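You operate a simulated robot arm through the tools that you are given. There is no shell and no other tool. Be economical: measure what you need, move in short steps, check, and stop when the job is done.

You run a simulated robot arm. Do the job below in one go: nothing can be reset, and whatever is moved stays where it is left.

JOB
Put two of the copper electrodes from the top of the long steel bench on the plate on the long granite slab. Open the generator drawer. Do these in any order.

It is judged by the outcome, as a careful person would: the job done as asked, and still so three seconds after it is handed in. It fails if anything else is knocked over, pushed out of place, dropped, spilled or broken.

ROBOT AND FRAMES
A 6-joint arm with a two-finger gripper on a trunk, on a base that drives. Base frame: it is fixed to the floor where the robot stands at the start and does not move with it; the origin is under the middle of the robot, x ahead of it, y to its left, z up. Lengths are in m, angles in rad, forces in N, time in s.
With the tool pointing down near the work surface it reaches from about 0.3 to 0.74 m from the robot's upright axis, wherever it stands. Its first joint turns from -2.897 to 2.897 rad. Places, roughly: generator drawer [2.5, -4.9, 0.8]; plate [0.75, -2.75, 1]. Payload 1.57 kg.
The tool frame sits at the grasp point between the pads (the TCP): z along the fingers, y along the line on which they close. The tips reach 0.021 m beyond it. Largest opening 0.07 m; the body of the gripper starts 0.05 m behind the TCP.
Orientation is that of the tool frame in the base frame, as a unit quaternion [w, x, y, z]. With the fingers straight down and closing along the base's y, the tool's x points along the base's -x, its y along +y and its z along -z.

CONTROLS
- The arm moves only by the tool move_arm. Its argument "commands" is a list that holds one entry, the list of rows, each a list of 7 numbers: the shift along the tool's x, y, z in units of 40 mm (1.0 is 40 mm), then the turn, a rotation vector about the tool's x, y, z in units of 6 degrees (1.0 is 6 degrees), then the opening in per cent of the stroke, from 0 (shut) to 100 (fully open). In form: [[[dx, dy, dz, rx, ry, rz, grip], ...]]. A call has 1 to 10 rows; each row shifts and turns the commanded pose from where the row before left it, along the tool's axes as they then stand. A call with a number of a shift or a turn outside -1 to 1 is refused whole. A row lasts 0.2 s, in which the tool goes at most 0.05 m and 0.15 rad; a call with a longer step from one row to the next is refused whole, and so is a gripper value outside its range. A pose out of reach is approached as far as the arm can. The call stops where the force on the tool passes 40 N (or 10 N more than at its start, if that is more) or the arm is blocked; 0.2 s more then pass. Each finger halts on what it meets, pressing with about 30 N; the grip force reading is that of the motor and also rises with nothing between the fingers. The clock runs only during rows and for 0.2 s after the last one: add rows that do not move to give the fingers time. The reply holds the time, the measured pose of the TCP, the force on the tool along the base axes, the opening and the grip force, in the units named above and with some noise, with the torque about the TCP (base axes, N m) and any sound that the robot's microphone picked up.
- Cameras (640 x 400 px; columns grow to the right, rows downward): "scene" is now at [0.0143, 0.1106, 1.4934]; the picture's right is [-0.51, -0.86, 0.00], its down [-0.55, 0.33, -0.77] and it looks along [0.66, -0.39, -0.64] (base axes); focal length 251 px, centre (320, 200). "wrist" rides on the gripper at [0.079, 0.004, -0.081] in the tool frame; the picture's right is [-0.05, 1.00, 0.00], its down [-0.67, -0.04, -0.74] and it looks along [-0.74, -0.04, 0.67] (tool axes); focal length 256 px, centre (320, 200). There is no depth. A picture from a camera that has moved, and an enlarged one, comes with that camera's place and axes in the base frame and with its lens.
- grab_frame(camera): a new picture of that camera. It takes no simulated time.
- base_move(legs): drives the robot by 1 to 6 legs, each [ahead, left, turn to the left] in m, m and rad, along the robot's own axes; the way and the turn of a leg run together, so that a leg with both is an arc; at most 1.5 m and 3.142 rad a leg. The arm and the cameras ride along, it lands a little off, and it stops where it bumps. It gives what a move gives.
- head_to(pan, tilt): turns the head with the scene camera to pan (to the left, within 2.705 rad either way) and tilt (down, from -0.506 to 1.204), counted from straight ahead of the robot. It gives what a move gives.
- close_up(camera, box): a new picture of the part [left, top, right, bottom] of that camera's present view, enlarged. It takes no simulated time.
- hand_in(): hands the job in; it is judged then, once.

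Work in short steps. Places have to be worked out from the pictures, the camera data and where the tool is seen: move nearer, look again, correct. Check each grasp and each placing, and mend what went wrong. You have 165 turns and 112 pictures in all, those below and enlarged ones among them. Open the gripper and draw the arm clear of the work before you hand the job in, unless the task says otherwise; then end with one line.

The tools are called after "Emit:" by a JSON object that holds its "fn" and its "kwargs". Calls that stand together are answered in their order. move_arm: Moves the arm, as the interface text tells. Its arguments: {"type":"object","properties":{"commands":{"type":"array"}},"required":["commands"]} The other tools are called the same way: base_move (legs) drives the base; head_to (pan, tilt) turns the head that bears the scene camera; grab_frame (camera) takes a picture; close_up (camera, box) takes an enlarged picture of a part of a camera's view; hand_in () hands the job in.

At the start:

```text
time: 0.0
position: [0.376, 0.0366, 1.1043]
ee_rot: [0.0, 0.0, 1.0, -0.001]
force: [0.0, 0.6, 0.0]
moment: [-0.02, 0.01, -0.04]
finger_gap: 0.07
grasp_force: 0.0
robot x, y, heading: [0.001, 0.0024, -0.002]
head pan, tilt: [-0.532, 0.696]
```

scene: 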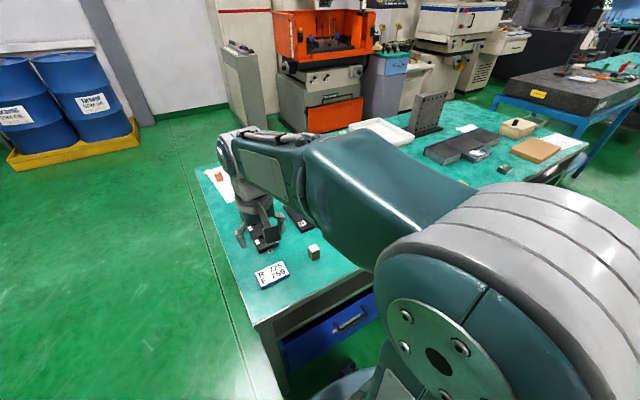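
wrist: 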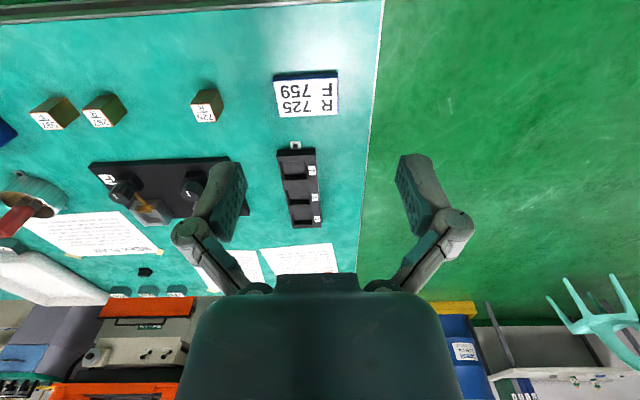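

I see a teal bench with labelled blocks. Let me look closer at the blocks and around the scene.

Emit:
{"fn": "close_up", "kwargs": {"camera": "wrist", "box": [0, 50, 360, 275]}}

Emit:
{"fn": "close_up", "kwargs": {"camera": "scene", "box": [320, 0, 640, 200]}}

Emit:
{"fn": "head_to", "kwargs": {"pan": -1.2, "tilt": 0.4}}

Emit:
{"fn": "grab_frame", "kwargs": {"camera": "scene"}}

```text
1.78 times, centred on (180, 162) of wrist
camera zoom: at [0.2974, 0.0389, 1.1857], right [0.05, 1.0, 0.0], down [0.67, -0.04, 0.74], along [0.74, -0.04, -0.67], focal length 455 px, centre (569, 267)
```

zoom: 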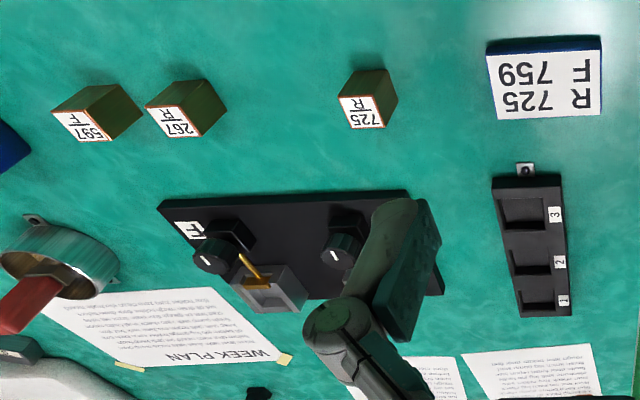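

```text
2.00 times, centred on (480, 100) of scene
camera zoom: at [0.0143, 0.1106, 1.4934], right [-0.51, -0.86, 0.0], down [-0.55, 0.33, -0.77], along [0.66, -0.39, -0.64], focal length 502 px, centre (0, 400)
```

zoom: 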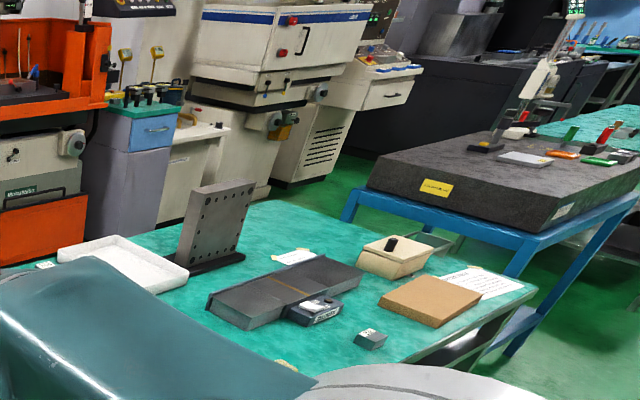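

```text
time: 1.1
position: [0.3761, 0.0355, 1.1044]
ee_rot: [0.0, 0.0, 1.0, 0.0]
force: [-0.8, -0.4, -0.1]
moment: [0.01, 0.0, 0.02]
finger_gap: 0.0698
grasp_force: 0.0
robot x, y, heading: [-0.0022, 0.0, 0.003]
head pan, tilt: [-1.201, 0.4]
```

```text
107 pictures are left
camera scene: at [-0.0254, 0.0675, 1.52], right [-0.93, -0.36, 0.0], down [-0.14, 0.36, -0.92], along [0.33, -0.86, -0.39], focal length 251 px, centre (320, 200)
```

scene: 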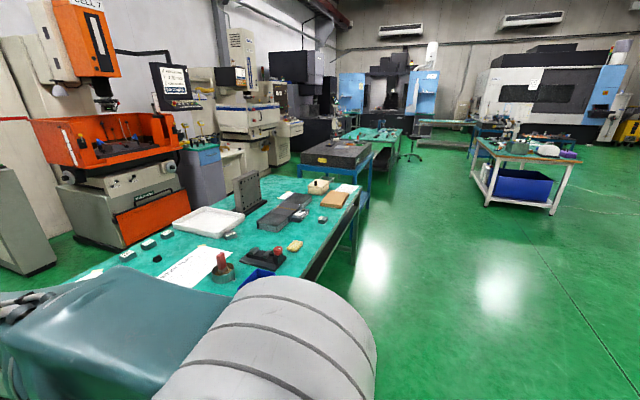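

The drawer projects onto the beige cabinet and the plate onto the granite slab. I zoom on both and on the electrodes.

Emit:
{"fn": "close_up", "kwargs": {"camera": "scene", "box": [220, 80, 412, 200]}}

Emit:
{"fn": "close_up", "kwargs": {"camera": "scene", "box": [80, 160, 400, 360]}}

Emit:
{"fn": "head_to", "kwargs": {"pan": -0.3, "tilt": 0.9}}

Emit:
{"fn": "grab_frame", "kwargs": {"camera": "scene"}}

```text
3.33 times, centred on (316, 140) of scene
camera zoom: at [-0.0254, 0.0675, 1.52], right [-0.93, -0.36, 0.0], down [-0.14, 0.36, -0.92], along [0.33, -0.86, -0.39], focal length 838 px, centre (333, 400)
```

zoom: 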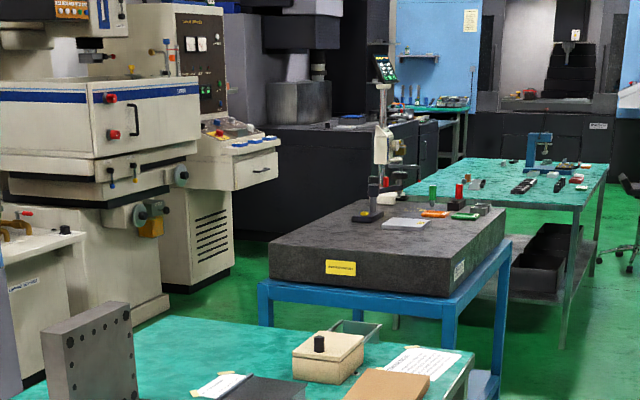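

```text
2.00 times, centred on (240, 260) of scene
camera zoom: at [-0.0254, 0.0675, 1.52], right [-0.93, -0.36, 0.0], down [-0.14, 0.36, -0.92], along [0.33, -0.86, -0.39], focal length 502 px, centre (480, 80)
```

zoom: 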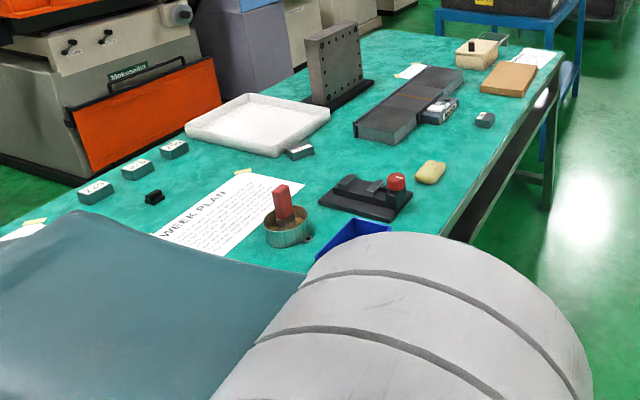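

```text
time: 2.2
position: [0.3761, 0.0348, 1.1046]
ee_rot: [0.0, 0.0, 1.0, 0.0]
force: [-0.1, 0.2, -1.4]
moment: [0.02, 0.04, -0.01]
finger_gap: 0.0701
grasp_force: 0.1
robot x, y, heading: [-0.0023, 0.0013, 0.005]
head pan, tilt: [-0.3, 0.901]
```

```text
104 pictures are left
camera scene: at [0.0132, 0.1314, 1.477], right [-0.3, -0.95, 0.0], down [-0.75, 0.23, -0.62], along [0.59, -0.18, -0.78], focal length 251 px, centre (320, 200)
```

scene: 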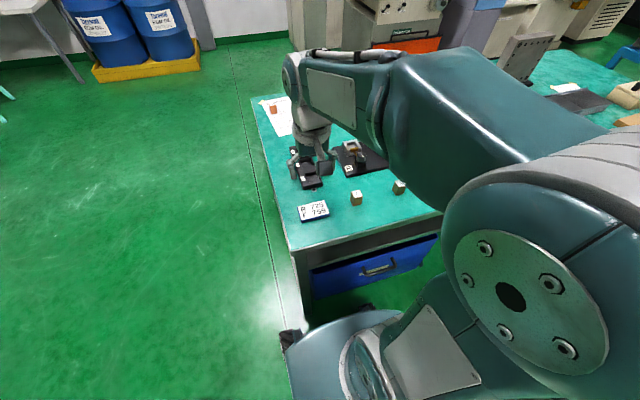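

I zoom on the near blocks and the orange object at the far end to judge material.

Emit:
{"fn": "close_up", "kwargs": {"camera": "scene", "box": [250, 80, 450, 230]}}

Emit:
{"fn": "close_up", "kwargs": {"camera": "wrist", "box": [20, 75, 240, 165]}}

```text
2.67 times, centred on (350, 155) of scene
camera zoom: at [0.0132, 0.1314, 1.477], right [-0.3, -0.95, 0.0], down [-0.75, 0.23, -0.62], along [0.59, -0.18, -0.78], focal length 670 px, centre (240, 320)
```

zoom: 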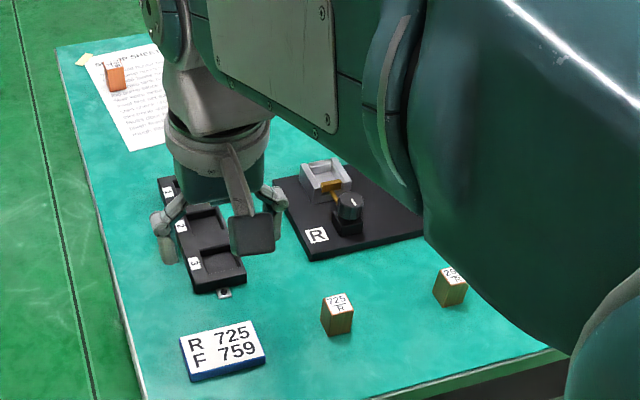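

```text
2.91 times, centred on (130, 120) of wrist
camera zoom: at [0.2974, 0.039, 1.1857], right [0.05, 1.0, 0.0], down [0.67, -0.04, 0.74], along [0.74, -0.04, -0.67], focal length 745 px, centre (873, 433)
```

zoom: 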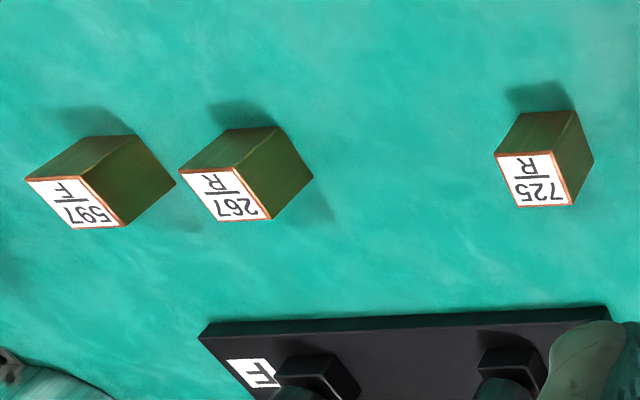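

Bench blocks: R725 ≈ (0.461,-0.123), top z≈0.877; R267 ≈ (0.462,-0.266); F597 ≈ (0.462,-0.338). Checking colours tightly.

Emit:
{"fn": "close_up", "kwargs": {"camera": "scene", "box": [255, 90, 319, 130]}}

Emit:
{"fn": "close_up", "kwargs": {"camera": "scene", "box": [345, 170, 409, 210]}}

```text
10.00 times, centred on (287, 110) of scene
camera zoom: at [0.0132, 0.1314, 1.477], right [-0.3, -0.95, 0.0], down [-0.75, 0.23, -0.62], along [0.59, -0.18, -0.78], focal length 2513 px, centre (650, 1100)
```

zoom: 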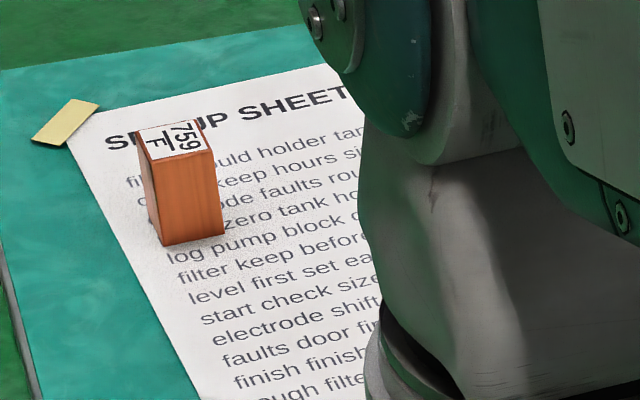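

```text
10.00 times, centred on (377, 190) of scene
camera zoom: at [0.0132, 0.1314, 1.477], right [-0.3, -0.95, 0.0], down [-0.75, 0.23, -0.62], along [0.59, -0.18, -0.78], focal length 2513 px, centre (-250, 300)
```

zoom: 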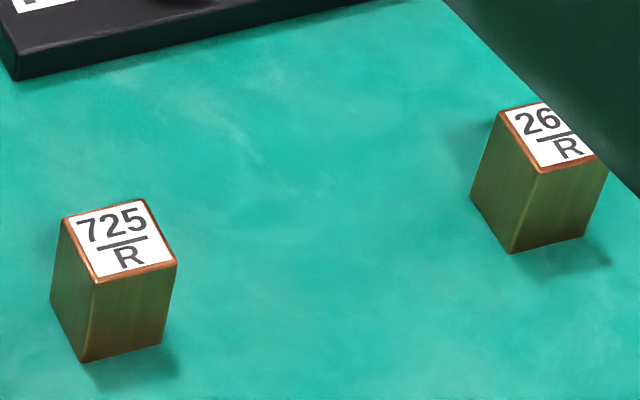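

The blocks are identical copper electrodes (the green is reflection), aligned with the axes. I move above R725 and take a wrist check.

Emit:
{"fn": "move_arm", "kwargs": {"commands": [[[-0.53, -0.98, 0, 0, 0, 0, 100], [-0.53, -0.98, 0, 0, 0, 0, 100], [-0.53, -0.98, 0, 0, 0, 0, 100], [-0.53, -0.98, 0, 0, 0, 0, 100], [0, 0, 1, 0, 0, 0, 100], [0, 0, 1, 0, 0, 0, 100], [0, 0, 1, 0, 0, 0, 100]]]}}

Emit:
{"fn": "grab_frame", "kwargs": {"camera": "wrist"}}

```text
time: 3.9
position: [0.4612, -0.122, 0.9847]
ee_rot: [-0.001, 0.0, 1.0, 0.001]
force: [-0.6, 0.5, 0.3]
moment: [0.0, -0.03, 0.02]
finger_gap: 0.0701
grasp_force: 0.0
robot x, y, heading: [-0.0002, -0.0003, -0.0]
head pan, tilt: [-0.3, 0.901]
```

```text
99 pictures are left
camera wrist: at [0.3832, -0.1189, 1.0659], right [0.05, 1.0, 0.0], down [0.67, -0.04, 0.74], along [0.74, -0.04, -0.67], focal length 256 px, centre (320, 200)
```

wrist: 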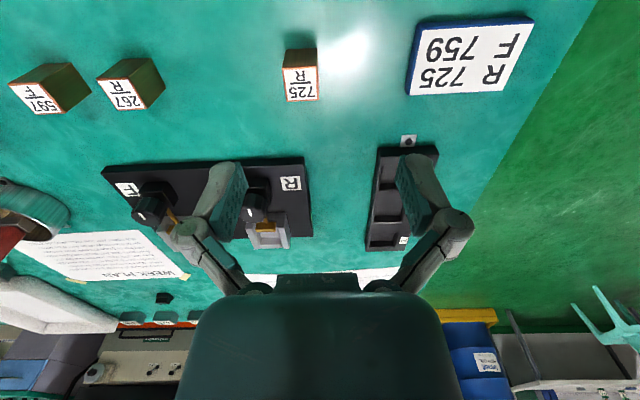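

Triangulating two wrist views gives top z≈0.84, R725 at (0.483,-0.1415), bench ≈0.80. I correct and descend partway, then check.

Emit:
{"fn": "move_arm", "kwargs": {"commands": [[[-0.55, -0.49, 0, 0, 0, 0, 100], [0, 0, 1, 0, 0, 0, 100], [0, 0, 0.9, 0, 0, 0, 100]]]}}

Emit:
{"fn": "grab_frame", "kwargs": {"camera": "wrist"}}

```text
time: 4.7
position: [0.4828, -0.1412, 0.9078]
ee_rot: [0.0, -0.001, 1.0, 0.0]
force: [0.7, 0.4, 0.1]
moment: [0.0, -0.01, 0.02]
finger_gap: 0.0699
grasp_force: 0.1
robot x, y, heading: [0.0006, -0.0006, -0.001]
head pan, tilt: [-0.3, 0.901]
```

```text
98 pictures are left
camera wrist: at [0.4047, -0.1388, 0.9895], right [0.05, 1.0, 0.0], down [0.67, -0.04, 0.74], along [0.74, -0.04, -0.67], focal length 256 px, centre (320, 200)
```

wrist: 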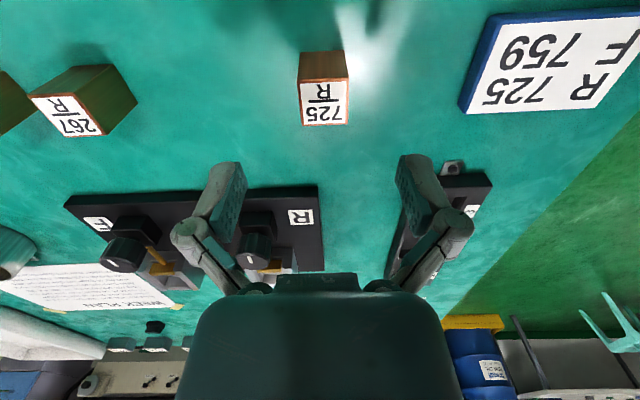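

Aligned within 2 mm. Descend to z≈0.826 and close.

Emit:
{"fn": "move_arm", "kwargs": {"commands": [[[0, 0.04, 0.7, 0, 0, 0, 100], [0, 0, 0.7, 0, 0, 0, 100], [0, 0, 0.65, 0, 0, 0, 100], [0, 0, 0, 0, 0, 0, 100], [0, 0, 0, 0, 0, 0, 0], [0, 0, 0, 0, 0, 0, 0], [0, 0, 0, 0, 0, 0, 0]]]}}

Emit:
{"fn": "grab_frame", "kwargs": {"camera": "wrist"}}

```text
time: 6.2
position: [0.4846, -0.1408, 0.8276]
ee_rot: [0.0, 0.001, 1.0, -0.001]
force: [-0.6, 2.1, 11.4]
moment: [0.06, 0.0, 0.02]
finger_gap: 0.0296
grasp_force: 30.1
robot x, y, heading: [0.0019, 0.002, 0.002]
head pan, tilt: [-0.3, 0.901]
```

```text
97 pictures are left
camera wrist: at [0.405, -0.1371, 0.9078], right [0.05, 1.0, 0.0], down [0.67, -0.04, 0.75], along [0.74, -0.04, -0.67], focal length 256 px, centre (320, 200)
```

wrist: 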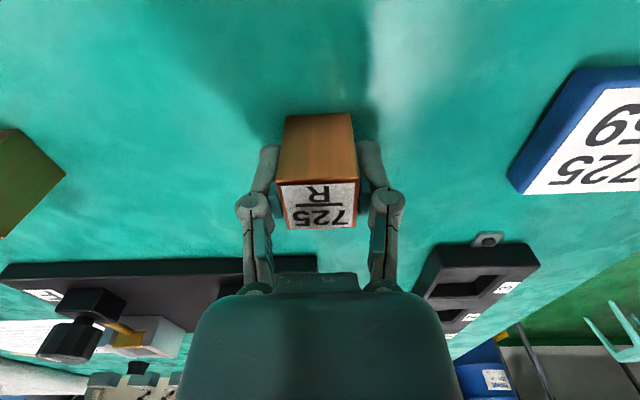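

Grasped (gap 29.6 mm). Lift and draw in for driving.

Emit:
{"fn": "move_arm", "kwargs": {"commands": [[[0, 0, -0.5, 0, 0, 0, 0], [0, 0, -1, 0, 0, 0, 0], [0, 0, -1, 0, 0, 0, 0], [0.35, 0, -1, 0, 0, 0, 0], [0.5, 0.3, -1, 0, 0, 0, 0], [0.5, 0.5, -1, 0, 0, 0, 0], [0.5, 0.6, -0.9, 0, 0, 0, 0], [0.5, 0.7, -0.5, 0, 0, 0, 0], [0, 0.7, 0, 0, 0, 0, 0]]]}}

Emit:
{"fn": "head_to", "kwargs": {"pan": -1.3, "tilt": 0.5}}

Emit:
{"fn": "grab_frame", "kwargs": {"camera": "scene"}}

```text
time: 8.2
position: [0.3879, -0.0258, 1.1027]
ee_rot: [0.0, 0.001, 1.0, -0.001]
force: [-0.2, -0.6, -3.1]
moment: [0.01, -0.02, 0.0]
finger_gap: 0.0294
grasp_force: 29.7
robot x, y, heading: [0.0011, -0.0007, -0.003]
head pan, tilt: [-0.3, 0.901]
```

```text
time: 9.5
position: [0.3873, -0.026, 1.1016]
ee_rot: [0.001, 0.0, 1.0, 0.0]
force: [-0.5, 0.2, -3.6]
moment: [0.04, -0.01, 0.02]
finger_gap: 0.0297
grasp_force: 30.1
robot x, y, heading: [0.0005, 0.0034, -0.002]
head pan, tilt: [-1.3, 0.499]
```

```text
96 pictures are left
camera scene: at [-0.0343, 0.0659, 1.5109], right [-0.96, -0.27, 0.0], down [-0.13, 0.46, -0.88], along [0.23, -0.85, -0.48], focal length 251 px, centre (320, 200)
```

scene: 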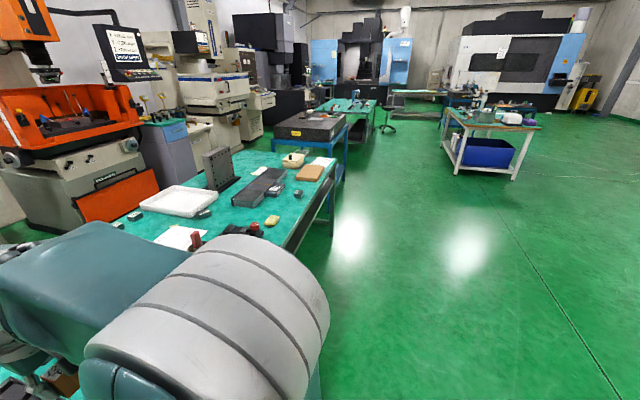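

Path along the aisle is free. I raise the tool a bit and drive right 1.3 m + 1.3 m with a slight retreat, then look.

Emit:
{"fn": "move_arm", "kwargs": {"commands": [[[0, 0, -1, 0, 0, 0, 0], [0, 0, -1, 0, 0, 0, 0], [0, 0, -0.5, 0, 0, 0, 0]]]}}

Emit:
{"fn": "base_move", "kwargs": {"legs": [[-0.08, 0, 0], [0, -1.3, 0], [0, -1.3, 0]]}}

Emit:
{"fn": "head_to", "kwargs": {"pan": -0.2, "tilt": 0.7}}

Emit:
{"fn": "grab_frame", "kwargs": {"camera": "scene"}}

Emit:
{"fn": "grab_frame", "kwargs": {"camera": "wrist"}}

```text
time: 10.3
position: [0.3897, -0.027, 1.2037]
ee_rot: [-0.001, 0.0, 1.0, 0.0]
force: [0.5, 0.2, -2.8]
moment: [-0.01, -0.02, -0.04]
finger_gap: 0.0297
grasp_force: 30.1
robot x, y, heading: [0.0044, -0.0009, -0.004]
head pan, tilt: [-1.3, 0.499]
```

```text
time: 23.6
position: [0.2716, -2.6195, 1.204]
ee_rot: [0.0, 0.011, 1.0, -0.001]
force: [-0.9, 1.0, -3.5]
moment: [-0.01, 0.02, 0.0]
finger_gap: 0.0298
grasp_force: 29.9
robot x, y, heading: [-0.1183, -2.5886, -0.027]
head pan, tilt: [-1.3, 0.499]
```

```text
time: 24.9
position: [0.2723, -2.62, 1.2032]
ee_rot: [0.0, 0.011, 1.0, 0.0]
force: [0.3, -1.3, -3.3]
moment: [0.01, 0.0, 0.01]
finger_gap: 0.0294
grasp_force: 30.1
robot x, y, heading: [-0.1156, -2.5839, -0.026]
head pan, tilt: [-0.201, 0.7]
```

```text
95 pictures are left
camera scene: at [-0.0889, -2.4481, 1.4931], right [-0.22, -0.97, 0.0], down [-0.63, 0.14, -0.76], along [0.75, -0.17, -0.64], focal length 251 px, centre (320, 200)
```

scene: 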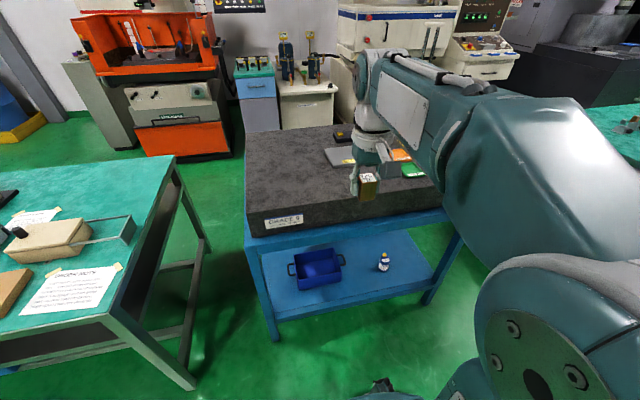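

```text
94 pictures are left
camera wrist: at [0.1939, -2.6145, 1.2842], right [0.08, 1.0, 0.0], down [0.67, -0.05, 0.74], along [0.74, -0.06, -0.67], focal length 256 px, centre (320, 200)
```

wrist: 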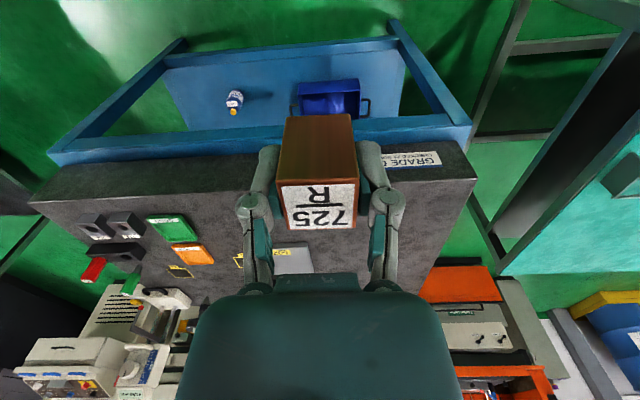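

The slab's front edge is at x≈0.48 and the plate near (0.75,-2.73). I drive ahead to x≈0.09 and look at the plate from the wrist.

Emit:
{"fn": "base_move", "kwargs": {"legs": [[0.2, -0.02, 0.026]]}}

Emit:
{"fn": "grab_frame", "kwargs": {"camera": "wrist"}}

Emit:
{"fn": "grab_frame", "kwargs": {"camera": "scene"}}

```text
time: 26.5
position: [0.4714, -2.6298, 1.2025]
ee_rot: [0.001, -0.002, 1.0, -0.001]
force: [0.5, -0.9, -3.8]
moment: [0.02, -0.02, 0.01]
finger_gap: 0.0296
grasp_force: 29.7
robot x, y, heading: [0.078, -2.6061, -0.001]
head pan, tilt: [-0.201, 0.7]
```

```text
93 pictures are left
camera wrist: at [0.3932, -2.6273, 1.2842], right [0.05, 1.0, 0.0], down [0.67, -0.03, 0.74], along [0.74, -0.04, -0.67], focal length 256 px, centre (320, 200)
```

wrist: 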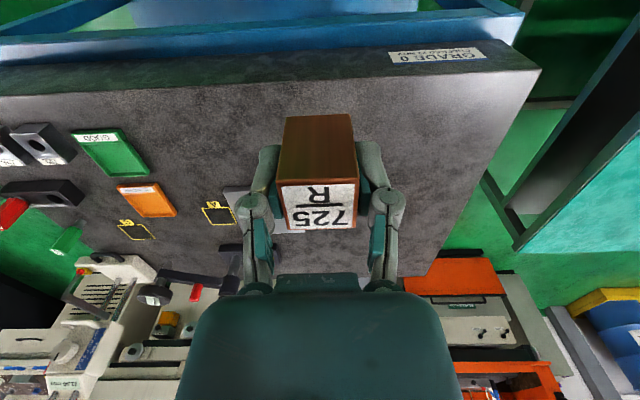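

```text
92 pictures are left
camera scene: at [0.106, -2.4686, 1.4931], right [-0.19, -0.98, 0.0], down [-0.63, 0.12, -0.76], along [0.75, -0.15, -0.64], focal length 251 px, centre (320, 200)
```

scene: 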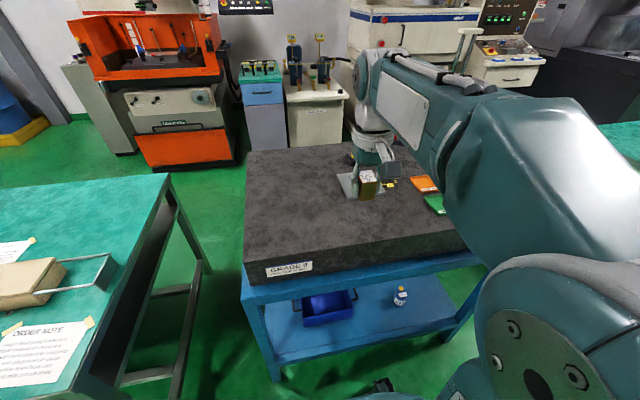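

The block hides the plate; I shift the tool left to view it.

Emit:
{"fn": "move_arm", "kwargs": {"commands": [[[0, 1, 0, 0, 0, 0, 0], [0, 1, 0, 0, 0, 0, 0], [0, 1, 0, 0, 0, 0, 0], [0, 1, 0, 0, 0, 0, 0]]]}}

Emit:
{"fn": "grab_frame", "kwargs": {"camera": "wrist"}}

Emit:
{"fn": "close_up", "kwargs": {"camera": "scene", "box": [280, 110, 472, 230]}}

```text
time: 27.5
position: [0.4715, -2.4682, 1.2035]
ee_rot: [-0.001, -0.002, 1.0, 0.0]
force: [0.3, 0.3, -4.0]
moment: [0.0, -0.02, -0.04]
finger_gap: 0.0297
grasp_force: 29.6
robot x, y, heading: [0.0814, -2.6098, 0.006]
head pan, tilt: [-0.201, 0.7]
```

```text
91 pictures are left
camera wrist: at [0.3925, -2.466, 1.2843], right [0.05, 1.0, 0.0], down [0.67, -0.03, 0.74], along [0.74, -0.04, -0.67], focal length 256 px, centre (320, 200)
```

wrist: 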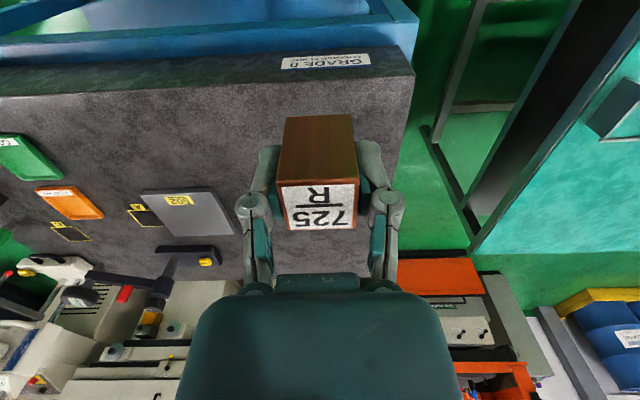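

```text
3.33 times, centred on (376, 170) of scene
camera zoom: at [0.1061, -2.467, 1.4929], right [-0.2, -0.98, 0.0], down [-0.63, 0.12, -0.76], along [0.75, -0.15, -0.64], focal length 838 px, centre (133, 300)
```

zoom: 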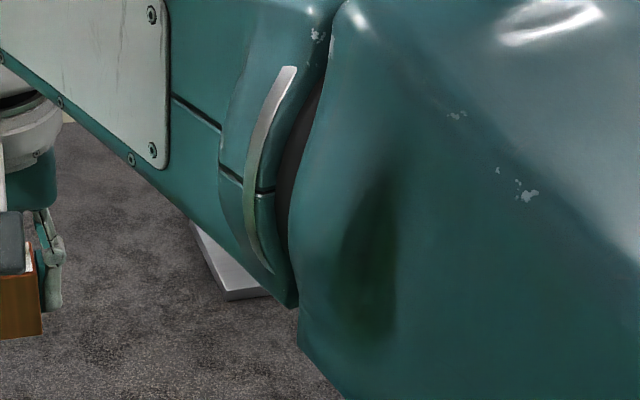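

Slab top ≈0.93, plate roughly x 0.73–0.88, y −2.70…−2.85. Zooming to see the gauge behind it.

Emit:
{"fn": "close_up", "kwargs": {"camera": "wrist", "box": [0, 140, 256, 300]}}

Emit:
{"fn": "base_move", "kwargs": {"legs": [[0.03, -0.12, 0]]}}

Emit:
{"fn": "grab_frame", "kwargs": {"camera": "wrist"}}

```text
2.50 times, centred on (128, 220) of wrist
camera zoom: at [0.3925, -2.466, 1.2843], right [0.05, 1.0, 0.0], down [0.67, -0.03, 0.74], along [0.74, -0.04, -0.67], focal length 640 px, centre (800, 150)
```

zoom: 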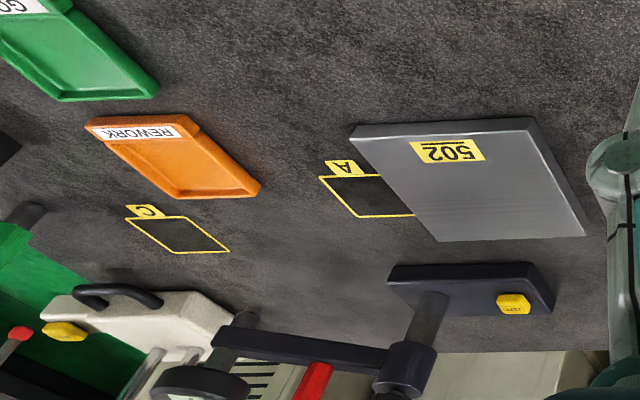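

```text
time: 28.8
position: [0.5005, -2.5819, 1.2027]
ee_rot: [0.001, -0.002, 1.0, -0.003]
force: [-0.8, -0.5, -3.9]
moment: [0.02, 0.01, 0.01]
finger_gap: 0.0298
grasp_force: 30.3
robot x, y, heading: [0.1093, -2.7251, 0.008]
head pan, tilt: [-0.201, 0.7]
```

```text
88 pictures are left
camera wrist: at [0.4227, -2.5792, 1.284], right [0.05, 1.0, 0.0], down [0.67, -0.03, 0.74], along [0.74, -0.04, -0.67], focal length 256 px, centre (320, 200)
```

wrist: 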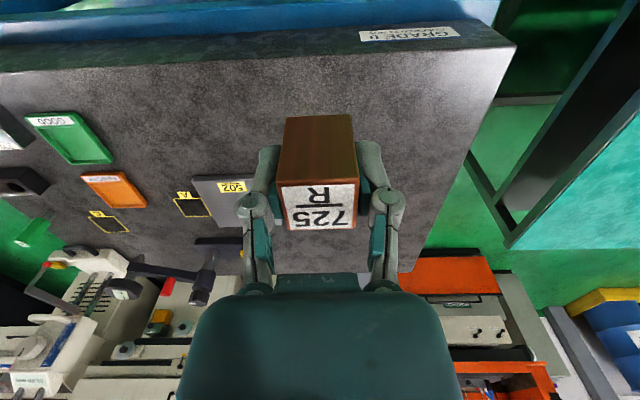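

Plate spans x 0.74–0.884, y −2.838…−2.693. I move above (0.795,−2.727) and lower to z≈1.04.

Emit:
{"fn": "move_arm", "kwargs": {"commands": [[[-0.92, -0.454, 0, 0, 0, 0, 0], [-0.92, -0.454, 0, 0, 0, 0, 0], [-0.92, -0.454, 0, 0, 0, 0, 0], [-0.92, -0.454, 0, 0, 0, 0, 0], [-0.92, -0.454, 0, 0, 0, 0, 0], [-0.92, -0.454, 0, 0, 0, 0, 0], [-0.92, -0.454, 0, 0, 0, 0, 0], [-0.92, -0.454, 0, 0, 0, 0, 0]]]}}

Emit:
{"fn": "move_arm", "kwargs": {"commands": [[[0, 0, 1, 0, 0, 0, 0], [0, 0, 1, 0, 0, 0, 0], [0, 0, 1, 0, 0, 0, 0], [0, 0, 1, 0, 0, 0, 0]]]}}

Emit:
{"fn": "grab_frame", "kwargs": {"camera": "wrist"}}

Emit:
{"fn": "grab_frame", "kwargs": {"camera": "scene"}}

```text
time: 30.6
position: [0.7535, -2.7283, 1.1933]
ee_rot: [-0.001, -0.002, 1.0, 0.003]
force: [0.9, 0.4, -4.6]
moment: [0.06, -0.02, 0.02]
finger_gap: 0.0296
grasp_force: 30.2
out of reach, approached as far as the arm can: row 7, 8
robot x, y, heading: [0.1149, -2.7237, 0.002]
head pan, tilt: [-0.201, 0.7]
```

```text
time: 31.6
position: [0.752, -2.7228, 1.035]
ee_rot: [0.0, -0.003, 1.0, 0.003]
force: [-0.1, -0.9, -3.4]
moment: [-0.02, 0.0, -0.01]
finger_gap: 0.0295
grasp_force: 29.3
robot x, y, heading: [0.1137, -2.7215, 0.008]
head pan, tilt: [-0.201, 0.7]
```

```text
87 pictures are left
camera wrist: at [0.6734, -2.7206, 1.1153], right [0.05, 1.0, 0.0], down [0.67, -0.03, 0.74], along [0.74, -0.03, -0.67], focal length 256 px, centre (320, 200)
```

wrist: 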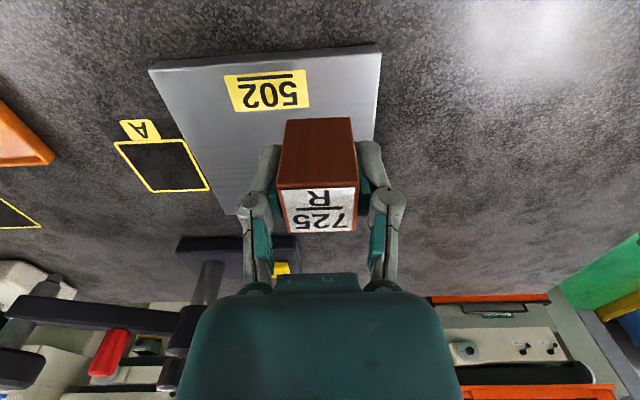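

```text
86 pictures are left
camera scene: at [0.1378, -2.5843, 1.493], right [-0.19, -0.98, 0.0], down [-0.63, 0.12, -0.76], along [0.75, -0.15, -0.65], focal length 251 px, centre (320, 200)
```

scene: 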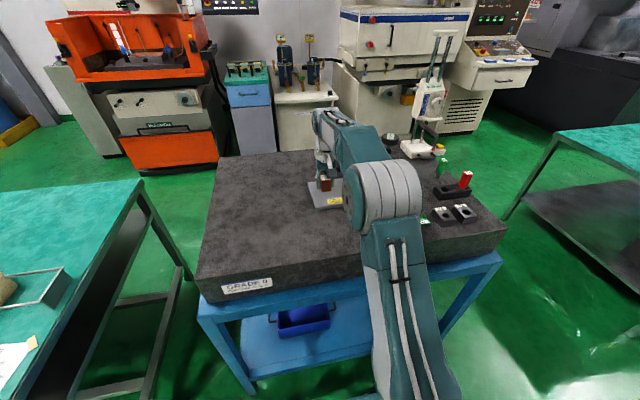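

The arm reached only x=0.752 at height; lower down it should reach further. I lower 35 mm then advance 40 mm.

Emit:
{"fn": "move_arm", "kwargs": {"commands": [[[0, 0, 0.9, 0, 0, 0, 0], [-0.5, -0.1, 0, 0, 0, 0, 0], [-0.5, -0.1, 0, 0, 0, 0, 0]]]}}

Emit:
{"fn": "grab_frame", "kwargs": {"camera": "wrist"}}

```text
time: 32.4
position: [0.7931, -2.7309, 0.9993]
ee_rot: [0.0, -0.002, 1.0, 0.002]
force: [0.0, -0.1, -3.1]
moment: [-0.03, 0.03, 0.03]
finger_gap: 0.0297
grasp_force: 30.4
robot x, y, heading: [0.1105, -2.7219, 0.003]
head pan, tilt: [-0.201, 0.7]
```

```text
85 pictures are left
camera wrist: at [0.7141, -2.7282, 1.0803], right [0.05, 1.0, 0.01], down [0.67, -0.04, 0.74], along [0.74, -0.03, -0.67], focal length 256 px, centre (320, 200)
```

wrist: 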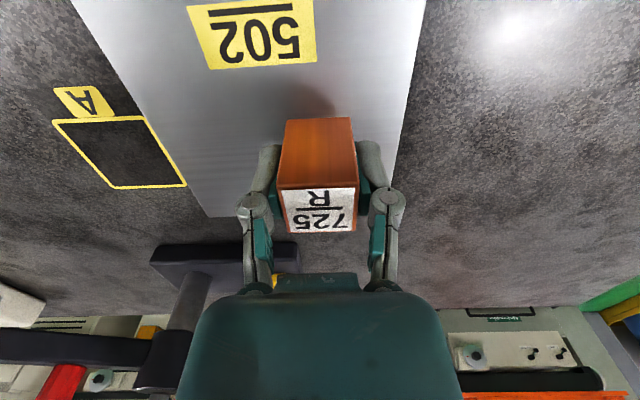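

Well over the plate. Lower gently toward contact.

Emit:
{"fn": "move_arm", "kwargs": {"commands": [[[0, 0, 0.5, 0, 0, 0, 0], [0, 0, 0.2, 0, 0, 0, 0], [0, 0, 0.1, 0, 0, 0, 0], [0, 0, 0, 0, 0, 0, 0]]]}}

Emit:
{"fn": "grab_frame", "kwargs": {"camera": "wrist"}}

```text
time: 33.1
position: [0.7945, -2.7306, 0.9758]
ee_rot: [0.005, -0.002, 1.0, 0.002]
force: [-7.1, 0.1, 11.7]
moment: [-0.28, 0.23, -0.2]
finger_gap: 0.0299
grasp_force: 29.8
robot x, y, heading: [0.1146, -2.7233, 0.007]
head pan, tilt: [-0.201, 0.7]
stopped in row 3: the force on the tool passed its limit at 44 N (the readings are from after the stop); the commanded pose is now the measured one
```

```text
84 pictures are left
camera wrist: at [0.7141, -2.7279, 1.0555], right [0.05, 1.0, 0.0], down [0.66, -0.03, 0.75], along [0.75, -0.03, -0.66], focal length 256 px, centre (320, 200)
```

wrist: 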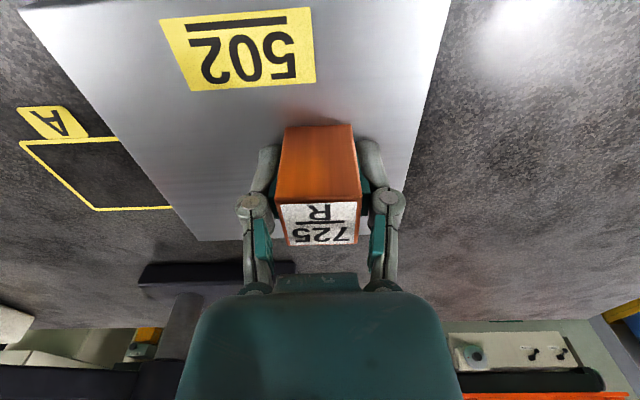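

The block is on the plate (slightly pressed). Open to release gently.

Emit:
{"fn": "move_arm", "kwargs": {"commands": [[[0, 0, 0, 0, 0, 0, 50], [0, 0, 0, 0, 0, 0, 65], [0, 0, 0, 0, 0, 0, 65]]]}}

Emit:
{"fn": "grab_frame", "kwargs": {"camera": "wrist"}}

```text
time: 34.0
position: [0.7952, -2.7309, 0.9748]
ee_rot: [0.005, -0.002, 1.0, 0.003]
force: [-0.1, -0.5, 0.4]
moment: [0.01, 0.01, 0.01]
finger_gap: 0.0455
grasp_force: 0.0
robot x, y, heading: [0.1094, -2.7237, 0.01]
head pan, tilt: [-0.201, 0.7]
```

```text
83 pictures are left
camera wrist: at [0.715, -2.7282, 1.0539], right [0.05, 1.0, 0.0], down [0.66, -0.03, 0.75], along [0.75, -0.03, -0.66], focal length 256 px, centre (320, 200)
```

wrist: 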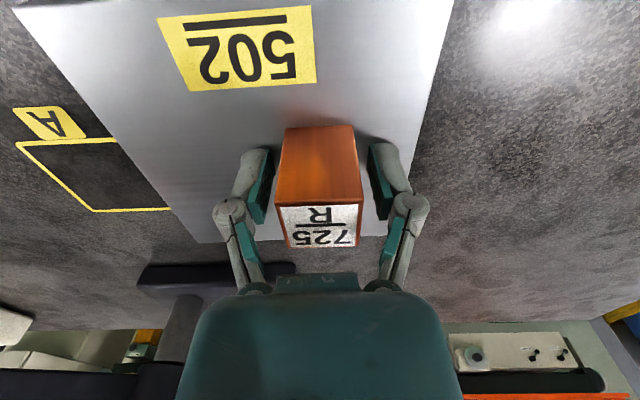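

Released and standing. Rise straight, then retract and check.

Emit:
{"fn": "move_arm", "kwargs": {"commands": [[[0, 0, -0.6, 0, 0, 0, 65], [0, 0, -1, 0, 0, 0, 70], [0, 0, -1, 0, 0, 0, 100], [0, 0, -1, 0, 0, 0, 100], [1, 0, -0.5, 0, 0, 0, 100], [1, 0, -0.5, 0, 0, 0, 100], [1, 0, -0.5, 0, 0, 0, 100], [1, 0, -0.5, 0, 0, 0, 100], [1, 0, 0, 0, 0, 0, 100], [1, 0, 0, 0, 0, 0, 100]]]}}

Emit:
{"fn": "grab_frame", "kwargs": {"camera": "wrist"}}

```text
time: 36.1
position: [0.552, -2.7329, 1.1947]
ee_rot: [0.006, -0.002, 1.0, 0.001]
force: [0.3, -1.1, -0.2]
moment: [0.0, 0.03, 0.02]
finger_gap: 0.0701
grasp_force: 0.0
robot x, y, heading: [0.1141, -2.7228, 0.007]
head pan, tilt: [-0.201, 0.7]
```

```text
82 pictures are left
camera wrist: at [0.472, -2.7304, 1.2747], right [0.05, 1.0, 0.0], down [0.66, -0.03, 0.75], along [0.75, -0.03, -0.66], focal length 256 px, centre (320, 200)
```

wrist: 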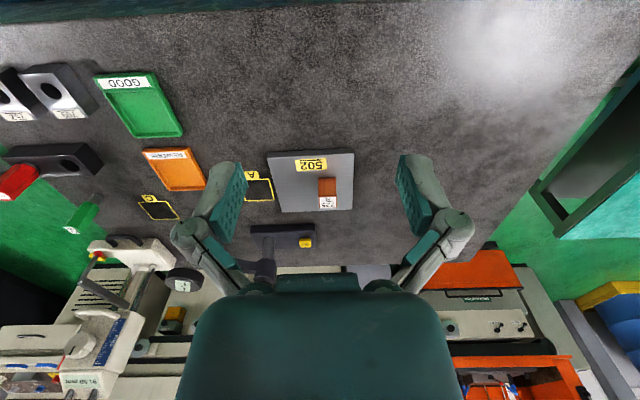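

R725 stands on the plate. Now back to the bench for R267 at (0.482,−0.302).

Emit:
{"fn": "base_move", "kwargs": {"legs": [[-0.15, 0, -0.007], [0, 1.25, 0], [0, 1.25, 0]]}}

Emit:
{"fn": "grab_frame", "kwargs": {"camera": "wrist"}}

```text
time: 49.3
position: [0.4272, -0.2473, 1.1963]
ee_rot: [0.005, 0.007, 1.0, 0.003]
force: [0.2, -0.1, -0.6]
moment: [0.01, -0.01, 0.0]
finger_gap: 0.0702
grasp_force: 0.1
robot x, y, heading: [-0.0122, -0.2263, -0.015]
head pan, tilt: [-0.201, 0.7]
```

```text
81 pictures are left
camera wrist: at [0.3478, -0.2437, 1.2748], right [0.07, 1.0, 0.01], down [0.66, -0.05, 0.75], along [0.75, -0.05, -0.66], focal length 256 px, centre (320, 200)
```

wrist: 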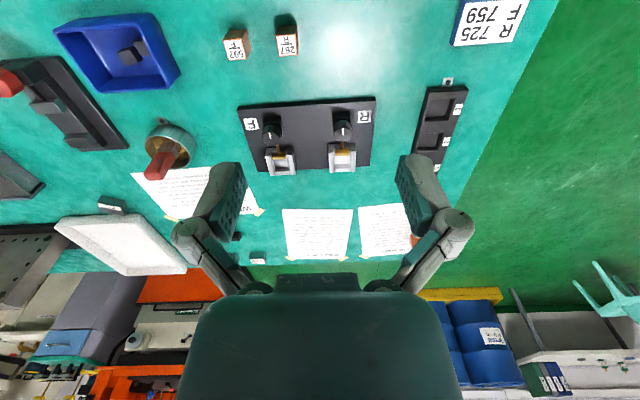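

R267 confirmed at (0.481,−0.300). Re-level the tool, move above and lower to z≈0.92.

Emit:
{"fn": "move_arm", "kwargs": {"commands": [[[-0.7, -0.68, 0, 0.06, 0.1, -0.13, 100], [-0.68, -0.68, 0, 0, 0, 0, 100], [0, 0, 1, 0, 0, 0, 100], [0, 0, 1, 0, 0, 0, 100], [0, 0, 1, 0, 0, 0, 100], [0, 0, 1, 0, 0, 0, 100], [0, 0, 1, 0, 0, 0, 100], [0, 0, 1, 0, 0, 0, 100], [0, 0, 0.9, 0, 0, 0, 100]]]}}

Emit:
{"fn": "grab_frame", "kwargs": {"camera": "wrist"}}

```text
time: 51.3
position: [0.4801, -0.3021, 0.9186]
ee_rot: [0.0, 0.001, 1.0, -0.001]
force: [0.5, 0.0, 0.0]
moment: [0.02, -0.03, 0.0]
finger_gap: 0.0698
grasp_force: 0.1
robot x, y, heading: [-0.0085, -0.2263, -0.016]
head pan, tilt: [-0.201, 0.7]
```

```text
80 pictures are left
camera wrist: at [0.4022, -0.2984, 0.9988], right [0.05, 1.0, 0.0], down [0.67, -0.03, 0.74], along [0.74, -0.04, -0.67], focal length 256 px, centre (320, 200)
```

wrist: 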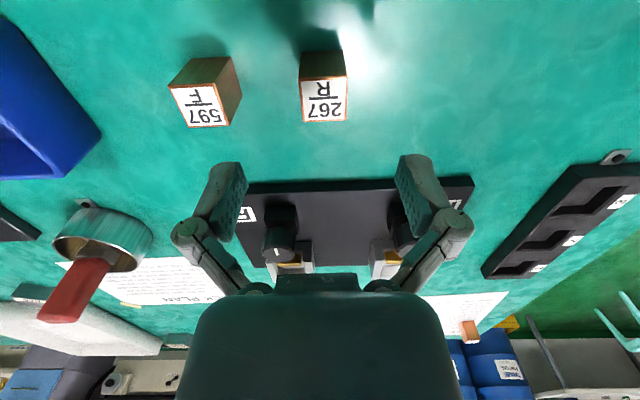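

Aligned; shift 2 mm left, descend to 0.831 and close.

Emit:
{"fn": "move_arm", "kwargs": {"commands": [[[-0.03, 0.06, 0.8, 0, 0, 0, 85], [0, 0, 0.8, 0, 0, 0, 85], [0, 0, 0.58, 0, 0, 0, 85], [0, 0, 0, 0, 0, 0, 85], [0, 0, 0, 0, 0, 0, 0], [0, 0, 0, 0, 0, 0, 0], [0, 0, 0, 0, 0, 0, 0]]]}}

Emit:
{"fn": "grab_frame", "kwargs": {"camera": "wrist"}}

```text
time: 52.9
position: [0.4824, -0.2988, 0.833]
ee_rot: [0.0, 0.001, 1.0, -0.001]
force: [-2.1, 1.8, 10.6]
moment: [0.12, 0.05, 0.02]
finger_gap: 0.0298
grasp_force: 29.5
robot x, y, heading: [-0.0123, -0.2264, -0.016]
head pan, tilt: [-0.201, 0.7]
```

```text
79 pictures are left
camera wrist: at [0.4044, -0.2958, 0.9135], right [0.05, 1.0, 0.0], down [0.67, -0.03, 0.75], along [0.74, -0.04, -0.67], focal length 256 px, centre (320, 200)
```

wrist: 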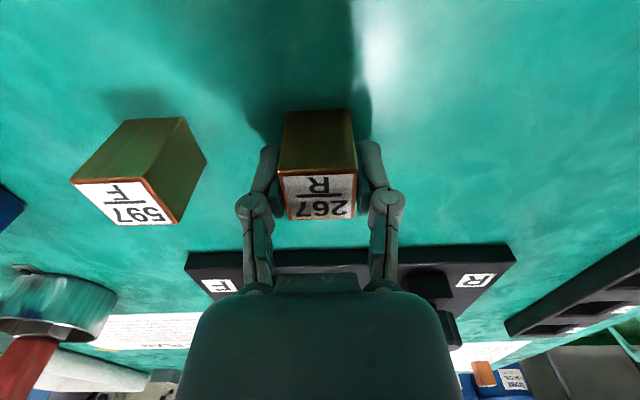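

Grasped. Lift and drive back to the slab.

Emit:
{"fn": "move_arm", "kwargs": {"commands": [[[0, 0, -0.5, 0, 0, 0, 0], [0, 0, -1, 0, 0, 0, 0], [0, 0, -1, 0, 0, 0, 0], [0, 0, -1, 0, 0, 0, 0], [0, 0, -1, 0, 0, 0, 0], [0.3, 0, -1, 0, 0, 0, 0], [0.5, 0, -1, 0, 0, 0, 0], [0.5, 0, -1, 0, 0, 0, 0], [0.5, 0, -1, 0, 0, 0, 0], [0.5, 0, -0.8, 0, 0, 0, 0]]]}}

Emit:
{"fn": "base_move", "kwargs": {"legs": [[0, 0, 0.015], [0, -1.25, 0], [0, -1.25, 0]]}}

Emit:
{"fn": "grab_frame", "kwargs": {"camera": "wrist"}}

```text
time: 55.1
position: [0.3903, -0.2995, 1.2037]
ee_rot: [0.0, 0.001, 1.0, -0.001]
force: [1.1, -0.2, -3.7]
moment: [-0.03, 0.0, 0.0]
finger_gap: 0.0297
grasp_force: 30.4
robot x, y, heading: [-0.0121, -0.2276, -0.019]
head pan, tilt: [-0.201, 0.7]
```

```text
time: 67.7
position: [0.416, -2.7978, 1.2045]
ee_rot: [-0.001, -0.012, 1.0, -0.002]
force: [0.4, 0.2, -3.8]
moment: [0.02, 0.02, 0.02]
finger_gap: 0.0294
grasp_force: 29.9
robot x, y, heading: [0.0159, -2.7399, 0.017]
head pan, tilt: [-0.201, 0.7]
```

```text
78 pictures are left
camera wrist: at [0.3374, -2.7963, 1.2849], right [0.03, 1.0, 0.0], down [0.67, -0.02, 0.74], along [0.74, -0.02, -0.67], focal length 256 px, centre (320, 200)
```

wrist: 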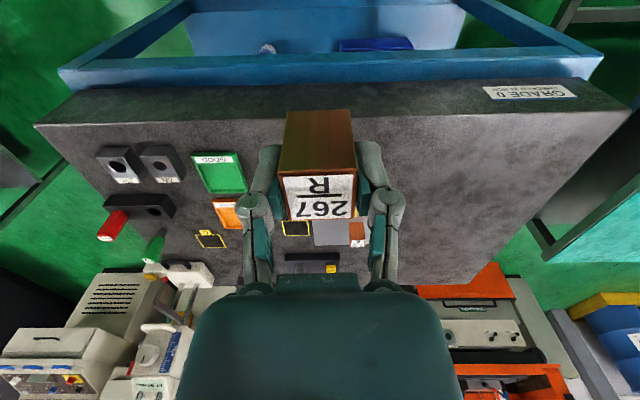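

Drive ahead to x≈0.12 and straighten heading.

Emit:
{"fn": "base_move", "kwargs": {"legs": [[0.11, 0, -0.017]]}}

```text
time: 68.9
position: [0.5235, -2.8066, 1.203]
ee_rot: [0.0, -0.004, 1.0, -0.001]
force: [-0.2, 0.0, -4.2]
moment: [-0.02, -0.01, 0.0]
finger_gap: 0.0299
grasp_force: 29.7
robot x, y, heading: [0.1192, -2.7389, -0.004]
head pan, tilt: [-0.201, 0.7]
```

Approach (0.795,−2.808) descending to z≈1.04, short of the plate first.

Emit:
{"fn": "move_arm", "kwargs": {"commands": [[[-0.3, 0, 0.9, 0, 0, 0.07, 0], [-0.5, 0, 0.9, 0, 0, 0, 0], [-0.8, 0, 0.7, 0, 0, 0, 0], [-0.8, 0, 0.7, 0, 0, 0, 0], [-0.8, 0, 0.6, 0, 0, 0, 0], [-0.9, 0, 0.2, 0, 0, 0, 0], [-0.9, 0, 0, 0, 0, 0, 0], [-0.9, 0, 0, 0, 0, 0, 0], [-0.9, 0, 0, 0, 0, 0, 0]]]}}

Emit:
{"fn": "grab_frame", "kwargs": {"camera": "wrist"}}

```text
time: 70.9
position: [0.7962, -2.8061, 1.0436]
ee_rot: [-0.001, -0.001, 1.0, -0.001]
force: [-0.9, -0.3, -1.9]
moment: [0.02, -0.08, 0.0]
finger_gap: 0.0295
grasp_force: 29.8
robot x, y, heading: [0.1195, -2.7373, -0.007]
head pan, tilt: [-0.201, 0.7]
```

```text
77 pictures are left
camera wrist: at [0.7185, -2.8016, 1.125], right [0.05, 1.0, 0.0], down [0.67, -0.03, 0.74], along [0.74, -0.04, -0.67], focal length 256 px, centre (320, 200)
```

wrist: 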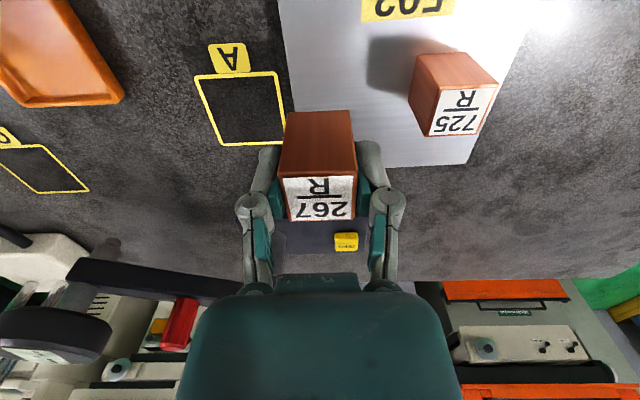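

Plate's left edge is y≈−2.828; I shift 6 mm left and lower gently.

Emit:
{"fn": "move_arm", "kwargs": {"commands": [[[0, 0.15, 0.5, 0, 0, 0, 0], [0, 0, 0.5, 0, 0, 0, 0], [0, 0, 0.2, 0, 0, 0, 0], [0, 0, 0.1, 0, 0, 0, 0], [0, 0, 0.05, 0, 0, 0, 0], [0, 0, 0.05, 0, 0, 0, 0]]]}}

Emit:
{"fn": "grab_frame", "kwargs": {"camera": "wrist"}}

```text
time: 72.3
position: [0.7955, -2.8001, 0.9875]
ee_rot: [0.0, -0.001, 1.0, -0.002]
force: [-0.1, 0.0, -1.3]
moment: [-0.01, -0.05, 0.0]
finger_gap: 0.0299
grasp_force: 30.1
robot x, y, heading: [0.1192, -2.7393, 0.0]
head pan, tilt: [-0.201, 0.7]
```

```text
76 pictures are left
camera wrist: at [0.718, -2.7963, 1.0689], right [0.05, 1.0, 0.0], down [0.67, -0.03, 0.74], along [0.74, -0.04, -0.67], focal length 256 px, centre (320, 200)
```

wrist: 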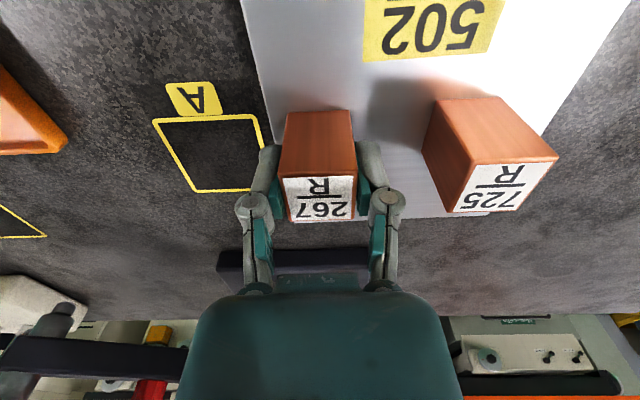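

Nearly there; lower in 2 mm steps until contact.

Emit:
{"fn": "move_arm", "kwargs": {"commands": [[[0, 0, 0.05, 0, 0, 0, 0], [0, 0, 0.05, 0, 0, 0, 0], [0, 0, 0.04, 0, 0, 0, 0]]]}}

```text
time: 73.1
position: [0.7957, -2.8004, 0.9831]
ee_rot: [0.001, -0.001, 1.0, -0.001]
force: [1.7, -1.9, 17.7]
moment: [-0.03, -0.09, 0.06]
finger_gap: 0.0296
grasp_force: 29.7
robot x, y, heading: [0.1208, -2.7368, -0.003]
head pan, tilt: [-0.201, 0.7]
```

Contact (17.7 N). Release partly and view.

Emit:
{"fn": "move_arm", "kwargs": {"commands": [[[0, 0, 0, 0, 0, 0, 50], [0, 0, 0, 0, 0, 0, 62], [0, 0, 0, 0, 0, 0, 62]]]}}

Emit:
{"fn": "grab_frame", "kwargs": {"camera": "wrist"}}

```text
time: 73.9
position: [0.7961, -2.7994, 0.9827]
ee_rot: [-0.001, -0.001, 1.0, -0.001]
force: [0.3, 0.8, 0.3]
moment: [0.03, -0.01, 0.02]
finger_gap: 0.0433
grasp_force: 0.0
robot x, y, heading: [0.1195, -2.7392, -0.004]
head pan, tilt: [-0.201, 0.7]
```

```text
75 pictures are left
camera wrist: at [0.7178, -2.7962, 1.0626], right [0.05, 1.0, 0.0], down [0.67, -0.03, 0.74], along [0.74, -0.04, -0.67], focal length 256 px, centre (320, 200)
```

wrist: 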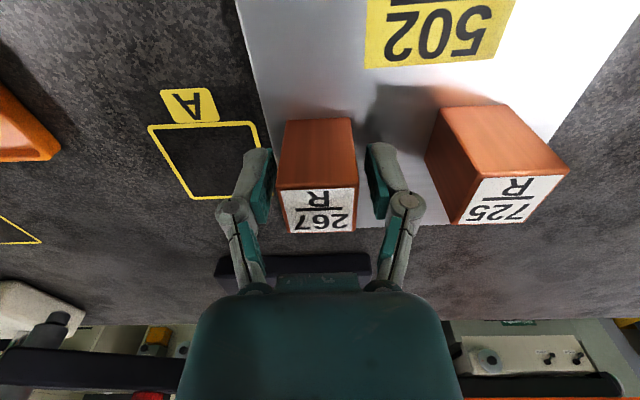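

Standing on the plate. Rise straight, retract, verify.

Emit:
{"fn": "move_arm", "kwargs": {"commands": [[[0, 0, -0.6, 0, 0, 0, 62], [0, 0, -1, 0, 0, 0, 62], [0, 0, -1, 0, 0, 0, 70], [0, 0, -1, 0, 0, 0, 100], [1, 0, -0.5, 0, 0, 0, 100], [1, 0, -0.5, 0, 0, 0, 100], [1, 0, -0.5, 0, 0, 0, 100], [1, 0, 0, 0, 0, 0, 100], [1, 0, 0, 0, 0, 0, 100], [1, 0, 0, 0, 0, 0, 100]]]}}

Emit:
{"fn": "grab_frame", "kwargs": {"camera": "wrist"}}

Emit:
{"fn": "head_to", "kwargs": {"pan": -0.85, "tilt": 0.4}}

Emit:
{"fn": "grab_frame", "kwargs": {"camera": "scene"}}

```text
time: 76.1
position: [0.5558, -2.7979, 1.1846]
ee_rot: [-0.001, -0.001, 1.0, -0.001]
force: [0.1, -0.1, -0.3]
moment: [0.0, 0.02, -0.01]
finger_gap: 0.07
grasp_force: 0.1
robot x, y, heading: [0.1213, -2.7375, -0.011]
head pan, tilt: [-0.201, 0.7]
```

```text
74 pictures are left
camera wrist: at [0.4774, -2.7949, 1.2654], right [0.05, 1.0, 0.0], down [0.67, -0.03, 0.74], along [0.74, -0.04, -0.67], focal length 256 px, centre (320, 200)
```

wrist: 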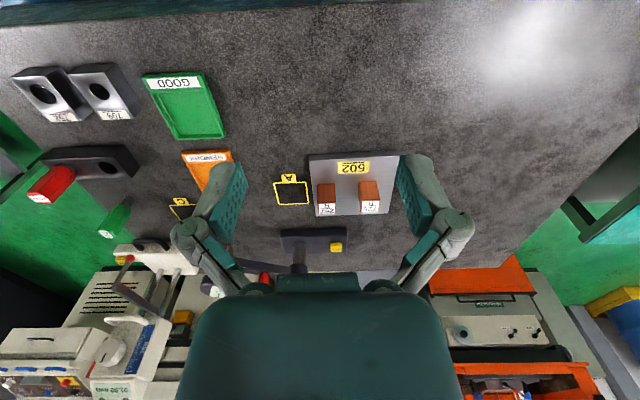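

```text
time: 77.1
position: [0.5565, -2.7982, 1.1843]
ee_rot: [0.0, -0.002, 1.0, 0.0]
force: [-0.6, -0.2, 0.0]
moment: [0.0, -0.02, 0.0]
finger_gap: 0.07
grasp_force: 0.0
robot x, y, heading: [0.1184, -2.7364, -0.003]
head pan, tilt: [-0.85, 0.4]
```

```text
73 pictures are left
camera scene: at [0.1232, -2.6539, 1.52], right [-0.75, -0.66, 0.0], down [-0.26, 0.29, -0.92], along [0.6, -0.69, -0.39], focal length 251 px, centre (320, 200)
```

scene: 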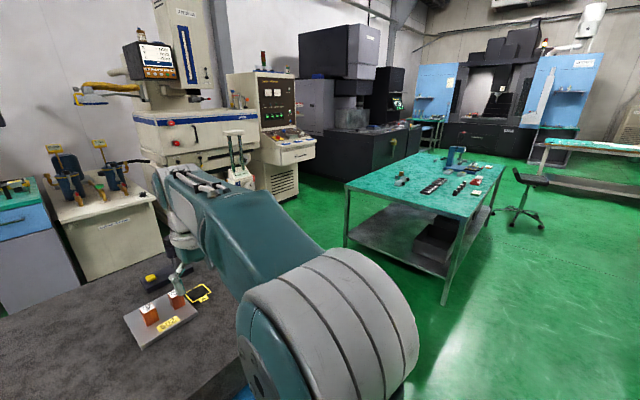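

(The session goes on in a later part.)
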